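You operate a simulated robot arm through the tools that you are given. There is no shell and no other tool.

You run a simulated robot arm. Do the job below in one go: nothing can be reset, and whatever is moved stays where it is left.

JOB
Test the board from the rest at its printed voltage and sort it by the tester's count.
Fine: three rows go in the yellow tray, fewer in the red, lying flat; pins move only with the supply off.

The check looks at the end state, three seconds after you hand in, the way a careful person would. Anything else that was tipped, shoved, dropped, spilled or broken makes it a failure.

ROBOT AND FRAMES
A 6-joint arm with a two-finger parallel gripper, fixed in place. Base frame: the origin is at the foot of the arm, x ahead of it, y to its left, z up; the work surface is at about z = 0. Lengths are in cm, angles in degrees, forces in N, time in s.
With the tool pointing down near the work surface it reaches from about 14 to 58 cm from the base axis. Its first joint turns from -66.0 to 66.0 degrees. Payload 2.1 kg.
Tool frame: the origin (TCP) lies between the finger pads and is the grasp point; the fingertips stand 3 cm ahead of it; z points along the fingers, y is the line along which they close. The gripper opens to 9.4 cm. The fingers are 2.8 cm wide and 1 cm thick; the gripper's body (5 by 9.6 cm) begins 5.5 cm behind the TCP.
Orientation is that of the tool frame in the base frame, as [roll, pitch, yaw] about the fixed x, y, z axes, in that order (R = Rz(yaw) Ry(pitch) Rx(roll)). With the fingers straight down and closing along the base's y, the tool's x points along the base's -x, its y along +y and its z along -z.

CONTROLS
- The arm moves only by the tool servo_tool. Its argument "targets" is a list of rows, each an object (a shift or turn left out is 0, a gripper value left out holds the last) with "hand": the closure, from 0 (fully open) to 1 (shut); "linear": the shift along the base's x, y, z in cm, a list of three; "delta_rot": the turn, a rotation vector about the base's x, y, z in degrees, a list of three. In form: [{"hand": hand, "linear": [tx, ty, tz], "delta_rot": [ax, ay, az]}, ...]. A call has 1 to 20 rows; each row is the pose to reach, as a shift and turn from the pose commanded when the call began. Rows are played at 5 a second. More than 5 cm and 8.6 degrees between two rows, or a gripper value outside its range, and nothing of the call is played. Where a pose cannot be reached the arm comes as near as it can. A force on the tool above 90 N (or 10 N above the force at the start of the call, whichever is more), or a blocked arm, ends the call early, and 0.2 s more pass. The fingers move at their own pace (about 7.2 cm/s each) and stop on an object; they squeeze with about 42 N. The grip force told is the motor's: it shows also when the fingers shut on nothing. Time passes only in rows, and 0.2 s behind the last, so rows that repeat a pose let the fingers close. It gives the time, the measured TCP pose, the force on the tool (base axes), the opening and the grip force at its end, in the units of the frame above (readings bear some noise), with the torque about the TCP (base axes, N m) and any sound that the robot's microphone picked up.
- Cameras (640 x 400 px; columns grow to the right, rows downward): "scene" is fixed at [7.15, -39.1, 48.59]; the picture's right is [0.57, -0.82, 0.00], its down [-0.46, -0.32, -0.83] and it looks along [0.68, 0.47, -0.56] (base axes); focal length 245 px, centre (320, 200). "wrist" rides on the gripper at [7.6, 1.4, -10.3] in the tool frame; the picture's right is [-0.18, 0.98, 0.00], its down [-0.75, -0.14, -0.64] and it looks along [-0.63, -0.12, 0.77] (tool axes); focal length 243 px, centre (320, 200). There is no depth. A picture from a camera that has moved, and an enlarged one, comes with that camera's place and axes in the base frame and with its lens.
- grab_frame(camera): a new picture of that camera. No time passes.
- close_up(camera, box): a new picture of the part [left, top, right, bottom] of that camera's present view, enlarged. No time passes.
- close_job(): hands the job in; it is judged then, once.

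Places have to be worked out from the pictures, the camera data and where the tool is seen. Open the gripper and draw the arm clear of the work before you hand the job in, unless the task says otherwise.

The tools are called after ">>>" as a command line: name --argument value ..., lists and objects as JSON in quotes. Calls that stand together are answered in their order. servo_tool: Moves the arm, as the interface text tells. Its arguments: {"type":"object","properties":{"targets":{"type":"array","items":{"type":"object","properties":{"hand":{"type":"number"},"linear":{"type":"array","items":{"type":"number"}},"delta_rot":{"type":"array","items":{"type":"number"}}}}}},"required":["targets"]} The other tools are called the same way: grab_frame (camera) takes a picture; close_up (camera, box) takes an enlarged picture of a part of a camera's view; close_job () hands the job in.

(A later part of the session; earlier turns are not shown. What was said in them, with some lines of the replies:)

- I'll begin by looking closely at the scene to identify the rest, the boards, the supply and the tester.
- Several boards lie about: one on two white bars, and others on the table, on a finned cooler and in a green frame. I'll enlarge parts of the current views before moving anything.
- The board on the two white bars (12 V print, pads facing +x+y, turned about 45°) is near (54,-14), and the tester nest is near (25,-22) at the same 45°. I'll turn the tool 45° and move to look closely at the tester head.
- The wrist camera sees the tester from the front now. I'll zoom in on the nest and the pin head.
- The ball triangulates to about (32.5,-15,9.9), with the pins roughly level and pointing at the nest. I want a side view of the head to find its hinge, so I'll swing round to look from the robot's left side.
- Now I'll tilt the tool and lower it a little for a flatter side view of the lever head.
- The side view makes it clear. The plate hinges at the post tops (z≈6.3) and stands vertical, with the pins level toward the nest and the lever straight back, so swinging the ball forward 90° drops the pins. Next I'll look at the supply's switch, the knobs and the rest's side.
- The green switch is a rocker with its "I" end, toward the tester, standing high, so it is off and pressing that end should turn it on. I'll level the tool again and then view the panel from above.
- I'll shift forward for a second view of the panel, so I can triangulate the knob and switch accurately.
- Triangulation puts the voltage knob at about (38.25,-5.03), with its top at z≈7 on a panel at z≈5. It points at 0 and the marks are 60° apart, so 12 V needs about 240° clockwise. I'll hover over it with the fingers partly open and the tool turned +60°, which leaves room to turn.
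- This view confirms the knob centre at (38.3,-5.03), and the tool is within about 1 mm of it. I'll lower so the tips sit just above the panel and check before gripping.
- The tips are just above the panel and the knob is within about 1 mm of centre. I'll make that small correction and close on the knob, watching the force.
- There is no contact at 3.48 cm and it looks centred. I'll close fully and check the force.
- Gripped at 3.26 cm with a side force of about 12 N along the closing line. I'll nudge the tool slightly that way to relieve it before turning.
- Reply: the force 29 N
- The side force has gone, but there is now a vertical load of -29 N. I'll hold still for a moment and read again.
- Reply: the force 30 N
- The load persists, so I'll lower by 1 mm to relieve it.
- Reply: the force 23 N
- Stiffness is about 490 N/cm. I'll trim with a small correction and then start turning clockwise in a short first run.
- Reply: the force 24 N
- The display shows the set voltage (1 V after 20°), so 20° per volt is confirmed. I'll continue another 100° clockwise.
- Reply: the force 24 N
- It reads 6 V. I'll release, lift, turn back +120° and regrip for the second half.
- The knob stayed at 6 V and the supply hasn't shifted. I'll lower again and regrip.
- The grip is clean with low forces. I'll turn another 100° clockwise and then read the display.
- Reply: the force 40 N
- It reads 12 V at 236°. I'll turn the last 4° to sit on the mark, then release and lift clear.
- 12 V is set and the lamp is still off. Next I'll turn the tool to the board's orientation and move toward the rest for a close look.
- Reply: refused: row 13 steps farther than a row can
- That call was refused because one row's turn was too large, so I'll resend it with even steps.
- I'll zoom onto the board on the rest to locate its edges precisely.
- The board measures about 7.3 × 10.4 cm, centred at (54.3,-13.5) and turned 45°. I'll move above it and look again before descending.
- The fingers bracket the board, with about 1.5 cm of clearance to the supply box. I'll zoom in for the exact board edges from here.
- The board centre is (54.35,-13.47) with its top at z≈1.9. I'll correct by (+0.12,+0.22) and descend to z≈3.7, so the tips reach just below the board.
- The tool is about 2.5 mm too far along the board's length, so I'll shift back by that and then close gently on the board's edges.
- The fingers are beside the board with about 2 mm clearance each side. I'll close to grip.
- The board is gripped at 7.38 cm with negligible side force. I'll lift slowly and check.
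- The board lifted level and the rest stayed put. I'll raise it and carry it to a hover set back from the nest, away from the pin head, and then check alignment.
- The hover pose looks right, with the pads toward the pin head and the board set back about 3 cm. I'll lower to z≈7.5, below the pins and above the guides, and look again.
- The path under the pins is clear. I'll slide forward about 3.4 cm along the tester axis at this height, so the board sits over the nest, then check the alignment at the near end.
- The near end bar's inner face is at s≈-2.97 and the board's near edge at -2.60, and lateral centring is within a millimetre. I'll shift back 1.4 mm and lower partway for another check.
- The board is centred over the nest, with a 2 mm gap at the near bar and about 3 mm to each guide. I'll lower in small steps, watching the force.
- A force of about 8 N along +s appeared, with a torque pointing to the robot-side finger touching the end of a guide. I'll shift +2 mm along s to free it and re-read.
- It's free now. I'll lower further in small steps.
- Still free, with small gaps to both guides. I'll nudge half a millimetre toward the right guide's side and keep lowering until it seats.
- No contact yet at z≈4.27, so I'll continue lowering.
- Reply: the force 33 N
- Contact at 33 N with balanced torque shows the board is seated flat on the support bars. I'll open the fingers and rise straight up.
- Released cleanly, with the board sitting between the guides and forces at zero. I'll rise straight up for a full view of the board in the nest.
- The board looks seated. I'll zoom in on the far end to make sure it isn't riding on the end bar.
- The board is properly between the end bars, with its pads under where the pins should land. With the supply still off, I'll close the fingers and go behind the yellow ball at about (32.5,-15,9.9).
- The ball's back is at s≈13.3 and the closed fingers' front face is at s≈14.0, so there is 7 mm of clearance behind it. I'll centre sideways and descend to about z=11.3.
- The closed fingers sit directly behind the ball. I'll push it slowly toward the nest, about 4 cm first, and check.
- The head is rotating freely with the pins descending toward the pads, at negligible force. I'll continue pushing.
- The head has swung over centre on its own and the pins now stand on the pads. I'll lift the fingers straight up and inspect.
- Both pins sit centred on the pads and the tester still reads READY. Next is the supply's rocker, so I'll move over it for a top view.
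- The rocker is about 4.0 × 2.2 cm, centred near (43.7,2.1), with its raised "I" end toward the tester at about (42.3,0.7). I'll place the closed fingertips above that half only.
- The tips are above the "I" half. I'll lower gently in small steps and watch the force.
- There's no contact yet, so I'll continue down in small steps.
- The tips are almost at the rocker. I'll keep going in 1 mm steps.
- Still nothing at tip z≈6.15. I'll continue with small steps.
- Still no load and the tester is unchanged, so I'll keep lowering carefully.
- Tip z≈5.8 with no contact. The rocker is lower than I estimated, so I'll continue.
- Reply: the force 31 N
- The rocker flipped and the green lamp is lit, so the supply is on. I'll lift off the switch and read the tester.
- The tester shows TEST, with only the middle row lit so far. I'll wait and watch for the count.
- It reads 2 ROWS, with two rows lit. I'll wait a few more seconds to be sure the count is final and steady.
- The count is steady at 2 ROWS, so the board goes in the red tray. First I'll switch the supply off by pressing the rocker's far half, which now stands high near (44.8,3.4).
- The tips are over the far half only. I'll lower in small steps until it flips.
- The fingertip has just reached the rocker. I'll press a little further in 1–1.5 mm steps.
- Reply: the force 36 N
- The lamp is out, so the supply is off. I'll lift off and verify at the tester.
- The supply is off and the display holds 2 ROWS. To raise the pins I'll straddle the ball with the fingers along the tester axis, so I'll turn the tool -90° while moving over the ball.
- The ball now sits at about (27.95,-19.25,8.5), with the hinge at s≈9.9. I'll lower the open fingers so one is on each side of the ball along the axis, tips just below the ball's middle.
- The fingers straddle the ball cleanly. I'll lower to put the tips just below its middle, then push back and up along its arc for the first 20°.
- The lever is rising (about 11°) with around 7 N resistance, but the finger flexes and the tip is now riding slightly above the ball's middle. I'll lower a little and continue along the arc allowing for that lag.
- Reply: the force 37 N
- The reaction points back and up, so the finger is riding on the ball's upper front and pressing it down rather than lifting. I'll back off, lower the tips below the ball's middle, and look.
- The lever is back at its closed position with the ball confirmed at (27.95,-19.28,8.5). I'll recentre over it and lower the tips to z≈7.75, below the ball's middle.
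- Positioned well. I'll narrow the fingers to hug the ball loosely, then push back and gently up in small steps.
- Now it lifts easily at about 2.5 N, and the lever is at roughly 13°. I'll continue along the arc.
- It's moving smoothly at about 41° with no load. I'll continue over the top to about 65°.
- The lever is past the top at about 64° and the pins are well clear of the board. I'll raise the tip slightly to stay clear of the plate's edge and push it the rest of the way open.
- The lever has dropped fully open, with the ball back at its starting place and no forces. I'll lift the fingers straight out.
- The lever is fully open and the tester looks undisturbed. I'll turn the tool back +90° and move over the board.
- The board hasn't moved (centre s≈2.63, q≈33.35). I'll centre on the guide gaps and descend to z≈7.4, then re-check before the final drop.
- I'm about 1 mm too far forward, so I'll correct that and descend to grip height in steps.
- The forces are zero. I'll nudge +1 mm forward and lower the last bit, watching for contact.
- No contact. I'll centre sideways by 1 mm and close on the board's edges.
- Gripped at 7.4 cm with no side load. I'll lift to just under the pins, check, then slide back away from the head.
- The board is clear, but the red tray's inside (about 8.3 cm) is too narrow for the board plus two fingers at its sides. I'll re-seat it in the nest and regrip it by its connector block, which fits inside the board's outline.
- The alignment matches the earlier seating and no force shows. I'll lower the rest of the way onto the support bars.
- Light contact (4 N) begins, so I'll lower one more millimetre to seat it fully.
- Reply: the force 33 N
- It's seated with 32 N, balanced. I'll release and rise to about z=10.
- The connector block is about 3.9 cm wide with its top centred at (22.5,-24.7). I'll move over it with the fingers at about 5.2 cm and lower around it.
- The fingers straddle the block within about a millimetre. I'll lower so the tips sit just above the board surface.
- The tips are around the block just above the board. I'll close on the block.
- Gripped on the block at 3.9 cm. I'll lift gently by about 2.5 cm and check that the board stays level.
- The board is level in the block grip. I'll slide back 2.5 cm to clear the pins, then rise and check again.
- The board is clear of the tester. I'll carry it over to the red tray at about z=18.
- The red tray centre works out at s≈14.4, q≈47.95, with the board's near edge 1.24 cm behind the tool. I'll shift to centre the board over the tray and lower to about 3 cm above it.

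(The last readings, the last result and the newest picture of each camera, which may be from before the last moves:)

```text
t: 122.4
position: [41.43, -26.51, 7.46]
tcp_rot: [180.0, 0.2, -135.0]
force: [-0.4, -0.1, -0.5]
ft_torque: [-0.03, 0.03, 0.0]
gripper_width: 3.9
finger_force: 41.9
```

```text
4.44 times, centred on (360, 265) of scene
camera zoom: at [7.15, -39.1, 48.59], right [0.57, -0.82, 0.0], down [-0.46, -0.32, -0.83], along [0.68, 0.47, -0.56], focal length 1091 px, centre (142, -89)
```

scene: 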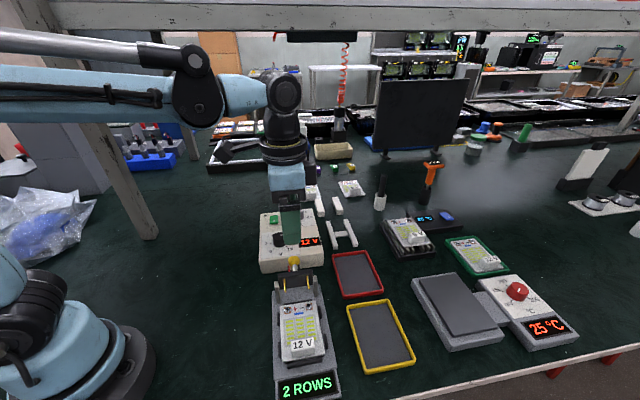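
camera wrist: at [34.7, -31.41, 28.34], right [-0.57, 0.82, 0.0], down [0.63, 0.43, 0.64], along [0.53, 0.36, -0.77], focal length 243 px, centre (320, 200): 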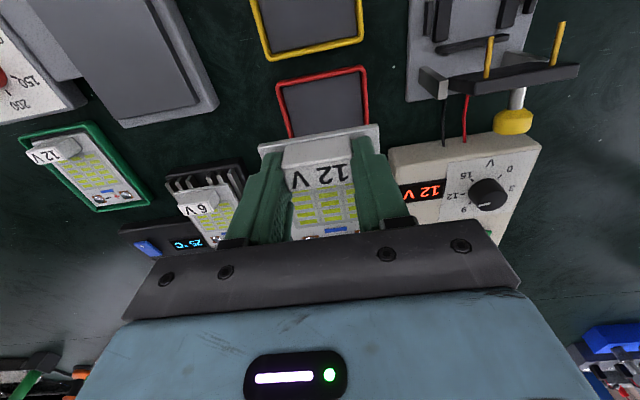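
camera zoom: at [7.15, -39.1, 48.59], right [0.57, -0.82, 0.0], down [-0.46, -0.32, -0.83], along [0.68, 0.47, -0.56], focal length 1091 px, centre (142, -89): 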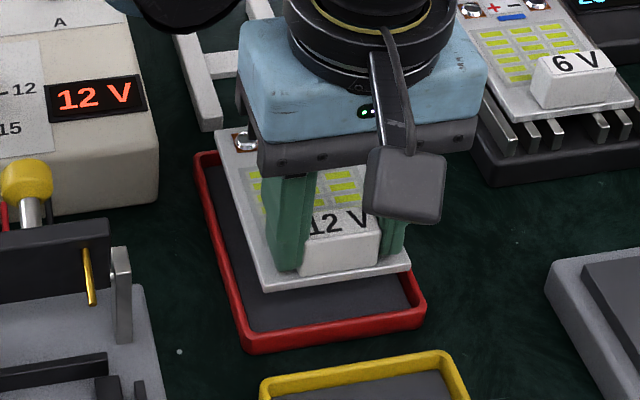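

The board needs about 2.6 mm back and under 1 mm sideways to centre in the tray. I'll apply that and lower to just above the rim for a final check.

>>> servo_tool --targets '[{"linear": [-0.24, -0.13, -0.5]}, {"linear": [-0.24, -0.13, -1.1]}, {"linear": [-0.24, -0.13, -1.7]}, {"linear": [-0.24, -0.13, -1.7]}]'

>>> close_up --camera "wrist" --box '[200, 40, 440, 220]'

>>> close_up --camera "scene" --box '[310, 220, 410, 310]'

```text
t: 123.4
position: [40.95, -26.59, 5.75]
tcp_rot: [-180.0, 0.1, -135.1]
force: [0.9, -0.7, -1.0]
ft_torque: [0.02, 0.0, 0.03]
gripper_width: 3.88
finger_force: 41.8
```

```text
2.22 times, centred on (320, 130) of wrist
camera zoom: at [34.67, -30.96, 16.01], right [-0.57, 0.82, 0.0], down [0.63, 0.43, 0.64], along [0.53, 0.36, -0.77], focal length 539 px, centre (320, 356)
```

zoom: 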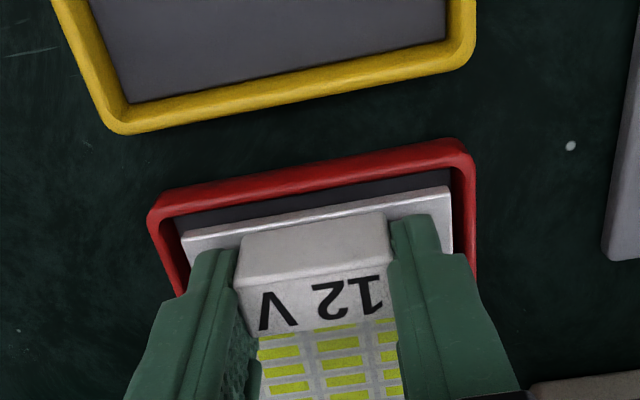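

```text
4.44 times, centred on (360, 265) of scene
camera zoom: at [7.15, -39.1, 48.59], right [0.57, -0.82, 0.0], down [-0.46, -0.32, -0.83], along [0.68, 0.47, -0.56], focal length 1091 px, centre (142, -89)
```

zoom: 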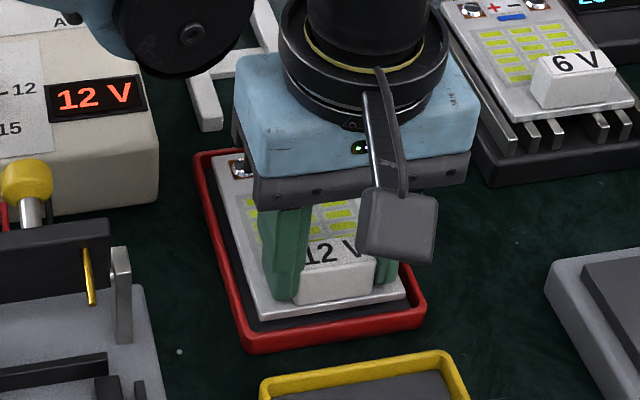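

Very close; I'll shift 1.4 mm forward and lower into the tray, watching the force.

>>> servo_tool --targets '[{"linear": [0.13, 0.07, 0]}, {"linear": [0.13, 0.07, -0.3]}, {"linear": [0.13, 0.07, -0.6]}, {"linear": [0.13, 0.07, -0.6]}]'

>>> close_up --camera "wrist" --box '[200, 40, 440, 220]'

>>> close_up --camera "scene" --box '[310, 220, 410, 310]'

```text
t: 124.4
position: [41.25, -26.53, 5.31]
tcp_rot: [180.0, 0.0, -135.0]
force: [0.0, -0.2, -1.3]
ft_torque: [-0.01, 0.02, 0.0]
gripper_width: 3.89
finger_force: 42.3
```

```text
2.22 times, centred on (320, 130) of wrist
camera zoom: at [34.91, -30.93, 15.54], right [-0.57, 0.82, 0.0], down [0.63, 0.43, 0.64], along [0.53, 0.36, -0.77], focal length 539 px, centre (320, 356)
```

zoom: 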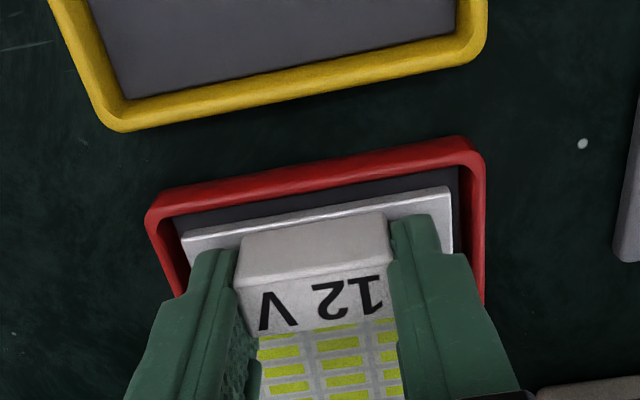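

```text
4.44 times, centred on (360, 265) of scene
camera zoom: at [7.15, -39.1, 48.59], right [0.57, -0.82, 0.0], down [-0.46, -0.32, -0.83], along [0.68, 0.47, -0.56], focal length 1091 px, centre (142, -89)
```

zoom: 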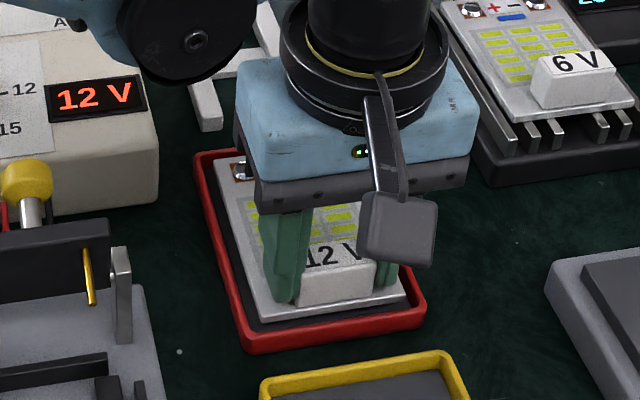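

The board is centred in the tray opening. I'll lower further until it touches the floor.

>>> servo_tool --targets '[{"linear": [-0.03, -0.03, -0.2]}, {"linear": [-0.03, -0.03, -0.4]}, {"linear": [-0.03, -0.03, -0.6]}, {"linear": [-0.03, -0.03, -0.6]}]'

>>> close_up --camera "wrist" --box '[200, 40, 440, 220]'

>>> close_up --camera "scene" --box '[310, 220, 410, 310]'

```text
t: 125.4
position: [41.11, -26.65, 4.63]
tcp_rot: [-180.0, 0.2, -134.9]
force: [-1.7, -0.8, 3.4]
ft_torque: [0.14, -0.16, 0.03]
gripper_width: 3.87
finger_force: 41.8
```

```text
2.22 times, centred on (320, 130) of wrist
camera zoom: at [34.84, -30.96, 14.94], right [-0.57, 0.82, 0.0], down [0.63, 0.43, 0.64], along [0.53, 0.36, -0.77], focal length 539 px, centre (320, 356)
```

zoom: 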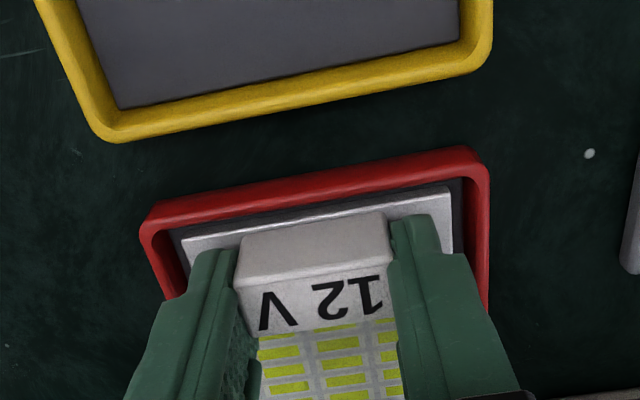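

```text
4.44 times, centred on (360, 265) of scene
camera zoom: at [7.15, -39.1, 48.59], right [0.57, -0.82, 0.0], down [-0.46, -0.32, -0.83], along [0.68, 0.47, -0.56], focal length 1091 px, centre (142, -89)
```

zoom: 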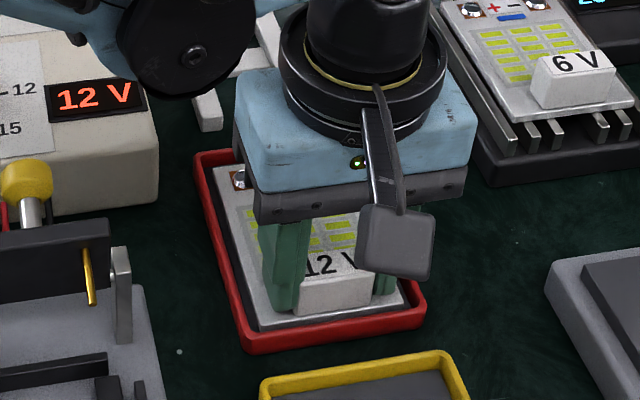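

A light contact of about 3.4 N shows toward the far end. I'll zoom in on the far corner to check whether that is the floor or the rim.

>>> close_up --camera "scene" --box '[335, 245, 375, 280]'

>>> close_up --camera "scene" --box '[345, 270, 415, 310]'

```text
11.43 times, centred on (355, 262) of scene
camera zoom: at [7.15, -39.1, 48.59], right [0.57, -0.82, 0.0], down [-0.46, -0.32, -0.83], along [0.68, 0.47, -0.56], focal length 2805 px, centre (-80, -514)
```

zoom: 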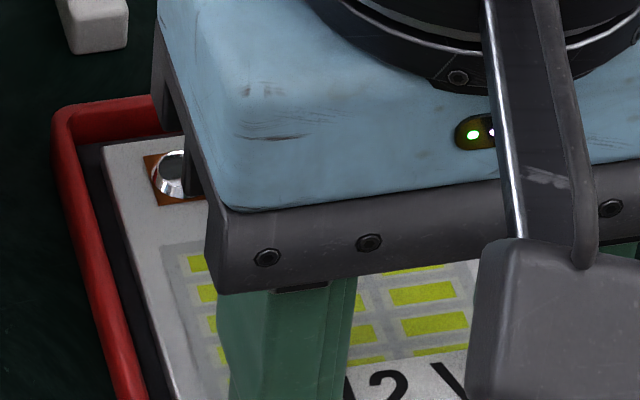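

```text
9.14 times, centred on (380, 290) of scene
camera zoom: at [7.15, -39.1, 48.59], right [0.57, -0.82, 0.0], down [-0.46, -0.32, -0.83], along [0.68, 0.47, -0.56], focal length 2244 px, centre (-229, -623)
```

zoom: 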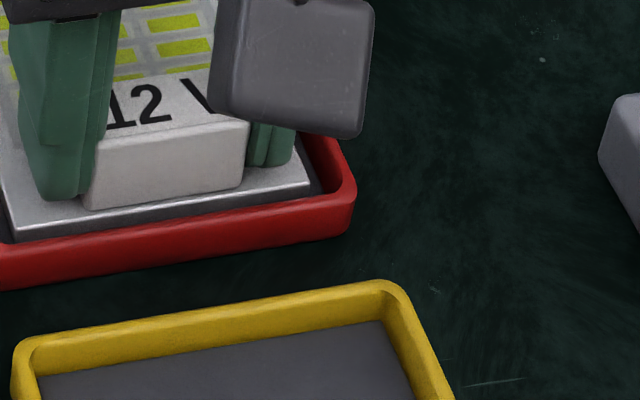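

The far rim's full inner wall is visible behind the board, so it lies inside the tray and is touching the floor. I'll lower a touch more to seat it flat.

>>> servo_tool --targets '[{"linear": [0, 0, -0.06]}, {"linear": [0, 0, -0.12]}, {"linear": [0, 0, -0.12]}]'

>>> close_up --camera "scene" --box '[330, 240, 410, 310]'

```text
t: 126.2
position: [41.34, -26.54, 4.68]
tcp_rot: [179.8, 0.0, -134.9]
force: [-4.0, 2.6, 32.3]
ft_torque: [0.01, 0.17, 0.02]
gripper_width: 3.91
finger_force: 41.8
```

```text
5.71 times, centred on (370, 275) of scene
camera zoom: at [7.14, -39.09, 48.6], right [0.57, -0.82, 0.0], down [-0.46, -0.32, -0.83], along [0.68, 0.47, -0.56], focal length 1402 px, centre (34, -229)
```

zoom: 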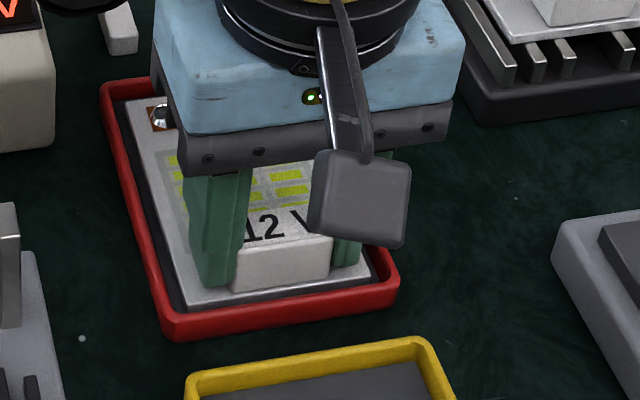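

The load is 32 N centred under the grip, so the board lies flat on the tray floor. I'll release and rise straight up.

>>> servo_tool --targets '[{"hand": 0.72, "linear": [0, 0, 0.06]}, {"hand": 0.6, "linear": [0, 0, 0.08]}, {"hand": 0.5, "linear": [0, 0, 0.08]}, {"hand": 0.45, "linear": [0, 0, 0.08]}, {"hand": 0.45, "linear": [0, 0, 0.08]}]'

>>> servo_tool --targets '[{"hand": 0.45, "linear": [0, 0, 1]}, {"hand": 0.45, "linear": [0, 0, 3]}, {"hand": 0.45, "linear": [0, 0, 7]}, {"hand": 0.45, "linear": [0, 0, 11]}, {"hand": 0.45, "linear": [0, 0, 15]}, {"hand": 0.45, "linear": [0, 0, 15]}]'

>>> grab_frame --camera "wrist"

>>> close_up --camera "scene" --box '[310, 230, 410, 310]'

```text
t: 127.4
position: [41.38, -26.7, 4.78]
tcp_rot: [-180.0, 0.1, -134.9]
force: [0.5, -0.1, -0.4]
ft_torque: [0.01, 0.05, 0.0]
gripper_width: 5.18
finger_force: 0.0
```

```text
t: 128.8
position: [41.31, -26.7, 19.54]
tcp_rot: [-179.9, 0.1, -135.1]
force: [0.2, -1.0, -0.3]
ft_torque: [-0.02, 0.01, 0.03]
gripper_width: 5.17
finger_force: 0.0
```

```text
taken
camera wrist: at [34.91, -31.07, 29.82], right [-0.57, 0.82, 0.0], down [0.63, 0.43, 0.64], along [0.53, 0.36, -0.77], focal length 243 px, centre (320, 200)
```

wrist: 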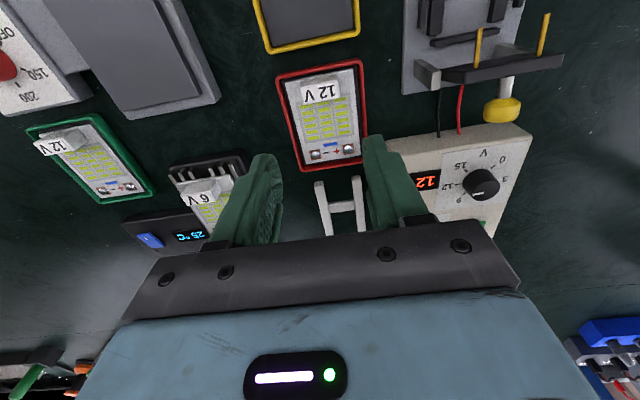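

```text
5.00 times, centred on (360, 270) of scene
camera zoom: at [7.15, -39.1, 48.59], right [0.57, -0.82, 0.0], down [-0.46, -0.32, -0.83], along [0.68, 0.47, -0.56], focal length 1227 px, centre (120, -150)
```

zoom: 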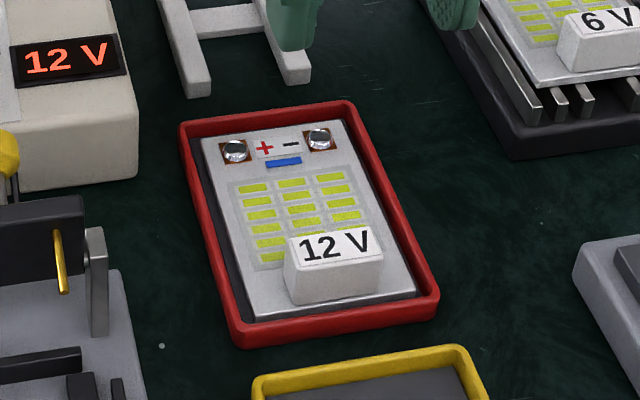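

The board lies flat inside the red tray. I'll check it up close from the wrist camera and check the supply and tester states.

>>> close_up --camera "wrist" --box '[260, 50, 380, 180]'

>>> close_up --camera "scene" --box '[240, 200, 360, 400]'

```text
3.08 times, centred on (320, 115) of wrist
camera zoom: at [34.91, -31.07, 29.82], right [-0.57, 0.82, 0.0], down [0.63, 0.43, 0.64], along [0.53, 0.36, -0.77], focal length 746 px, centre (320, 462)
```

zoom: 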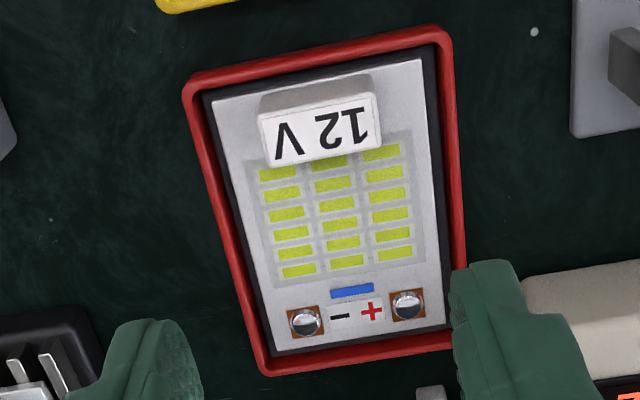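

```text
2.00 times, centred on (300, 300) of scene
camera zoom: at [7.15, -39.1, 48.59], right [0.57, -0.82, 0.0], down [-0.46, -0.32, -0.83], along [0.68, 0.47, -0.56], focal length 491 px, centre (360, 0)
```

zoom: 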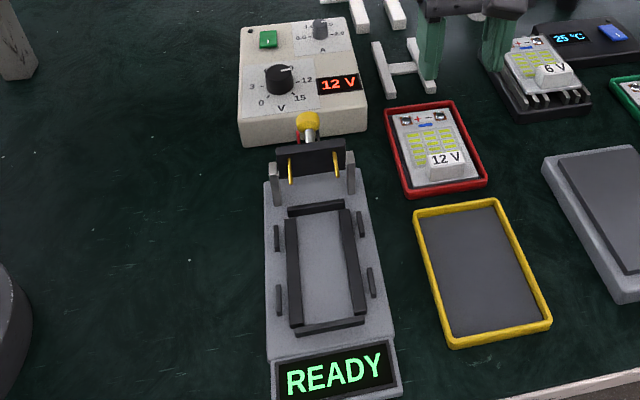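

The board lies flat within the red tray's rim. The supply is off, the lever is open and the tester is back at READY, with everything else in place. I'll open the gripper and withdraw the arm to a high, clear pose.

>>> servo_tool --targets '[{"hand": 0.2, "linear": [0, 0, 3]}, {"hand": 0, "linear": [0, 0, 6]}, {"hand": 0, "linear": [0, 0, 9]}, {"hand": 0, "linear": [-0.5, 3, 11]}, {"hand": 0, "linear": [-1, 6, 12]}, {"hand": 0, "linear": [-1.6, 9, 12]}, {"hand": 0, "linear": [-2.2, 12, 12]}, {"hand": 0, "linear": [-2.8, 15, 12]}, {"hand": 0, "linear": [-3.4, 18, 12]}, {"hand": 0, "linear": [-4, 20.5, 12]}, {"hand": 0, "linear": [-4.4, 22.4, 12]}, {"hand": 0, "linear": [-4.4, 22.4, 12]}]'

>>> grab_frame --camera "scene"

>>> close_up --camera "scene" --box '[250, 170, 530, 345]'

```text
t: 131.4
position: [36.76, -4.17, 31.89]
tcp_rot: [180.0, 0.1, -135.0]
force: [-0.3, -0.2, 0.1]
ft_torque: [0.03, -0.01, 0.0]
gripper_width: 9.39
finger_force: 0.2
```

```text
taken
```

scene: 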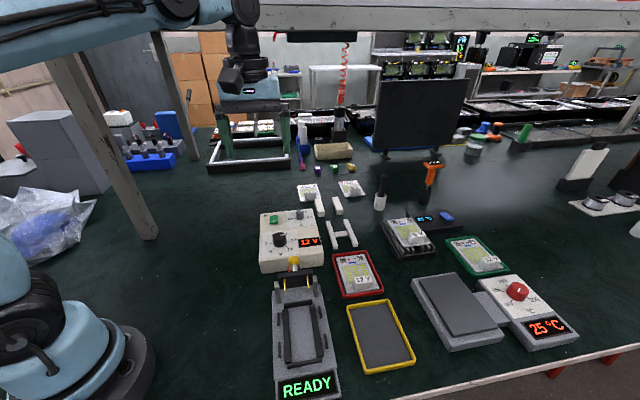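

```text
2.29 times, centred on (390, 258) of scene
camera zoom: at [7.15, -39.1, 48.59], right [0.57, -0.82, 0.0], down [-0.46, -0.32, -0.83], along [0.68, 0.47, -0.56], focal length 561 px, centre (160, 69)
```

zoom: 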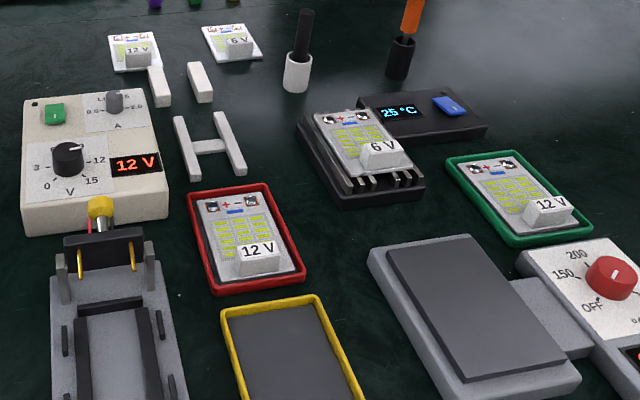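

The tested board (12 V, 2 ROWS) lies flat in the red tray. The supply is off, the pins are up, the arm is clear with the gripper open, and the other items stand where they were. I'm handing the job in.

>>> close_job

```text
The job is handed in.
```

I tested the board from the rest at its printed 12 V. The tester counted 2 rows, so it now lies flat in the red tray.

- **Supply and pins:** I lowered and raised the pins only with the supply off. It is off now, and its dial is left at 12 V (it started at 0 V).
- **Lever:** My first try at raising the pins pushed on the lever ball at the wrong height, at roughly 30 N. I backed off and raised them cleanly on the second try. The tester showed no sign of having moved.
- **Tray placement:** The red tray was too narrow for the fingers beside the board. I set the board back in the tester and picked it up again by its connector block to place it.
- **End state:** The lever is fully open and the tester reads READY. The gripper is open and the arm is clear of the work. In the last pictures nothing else looked moved.
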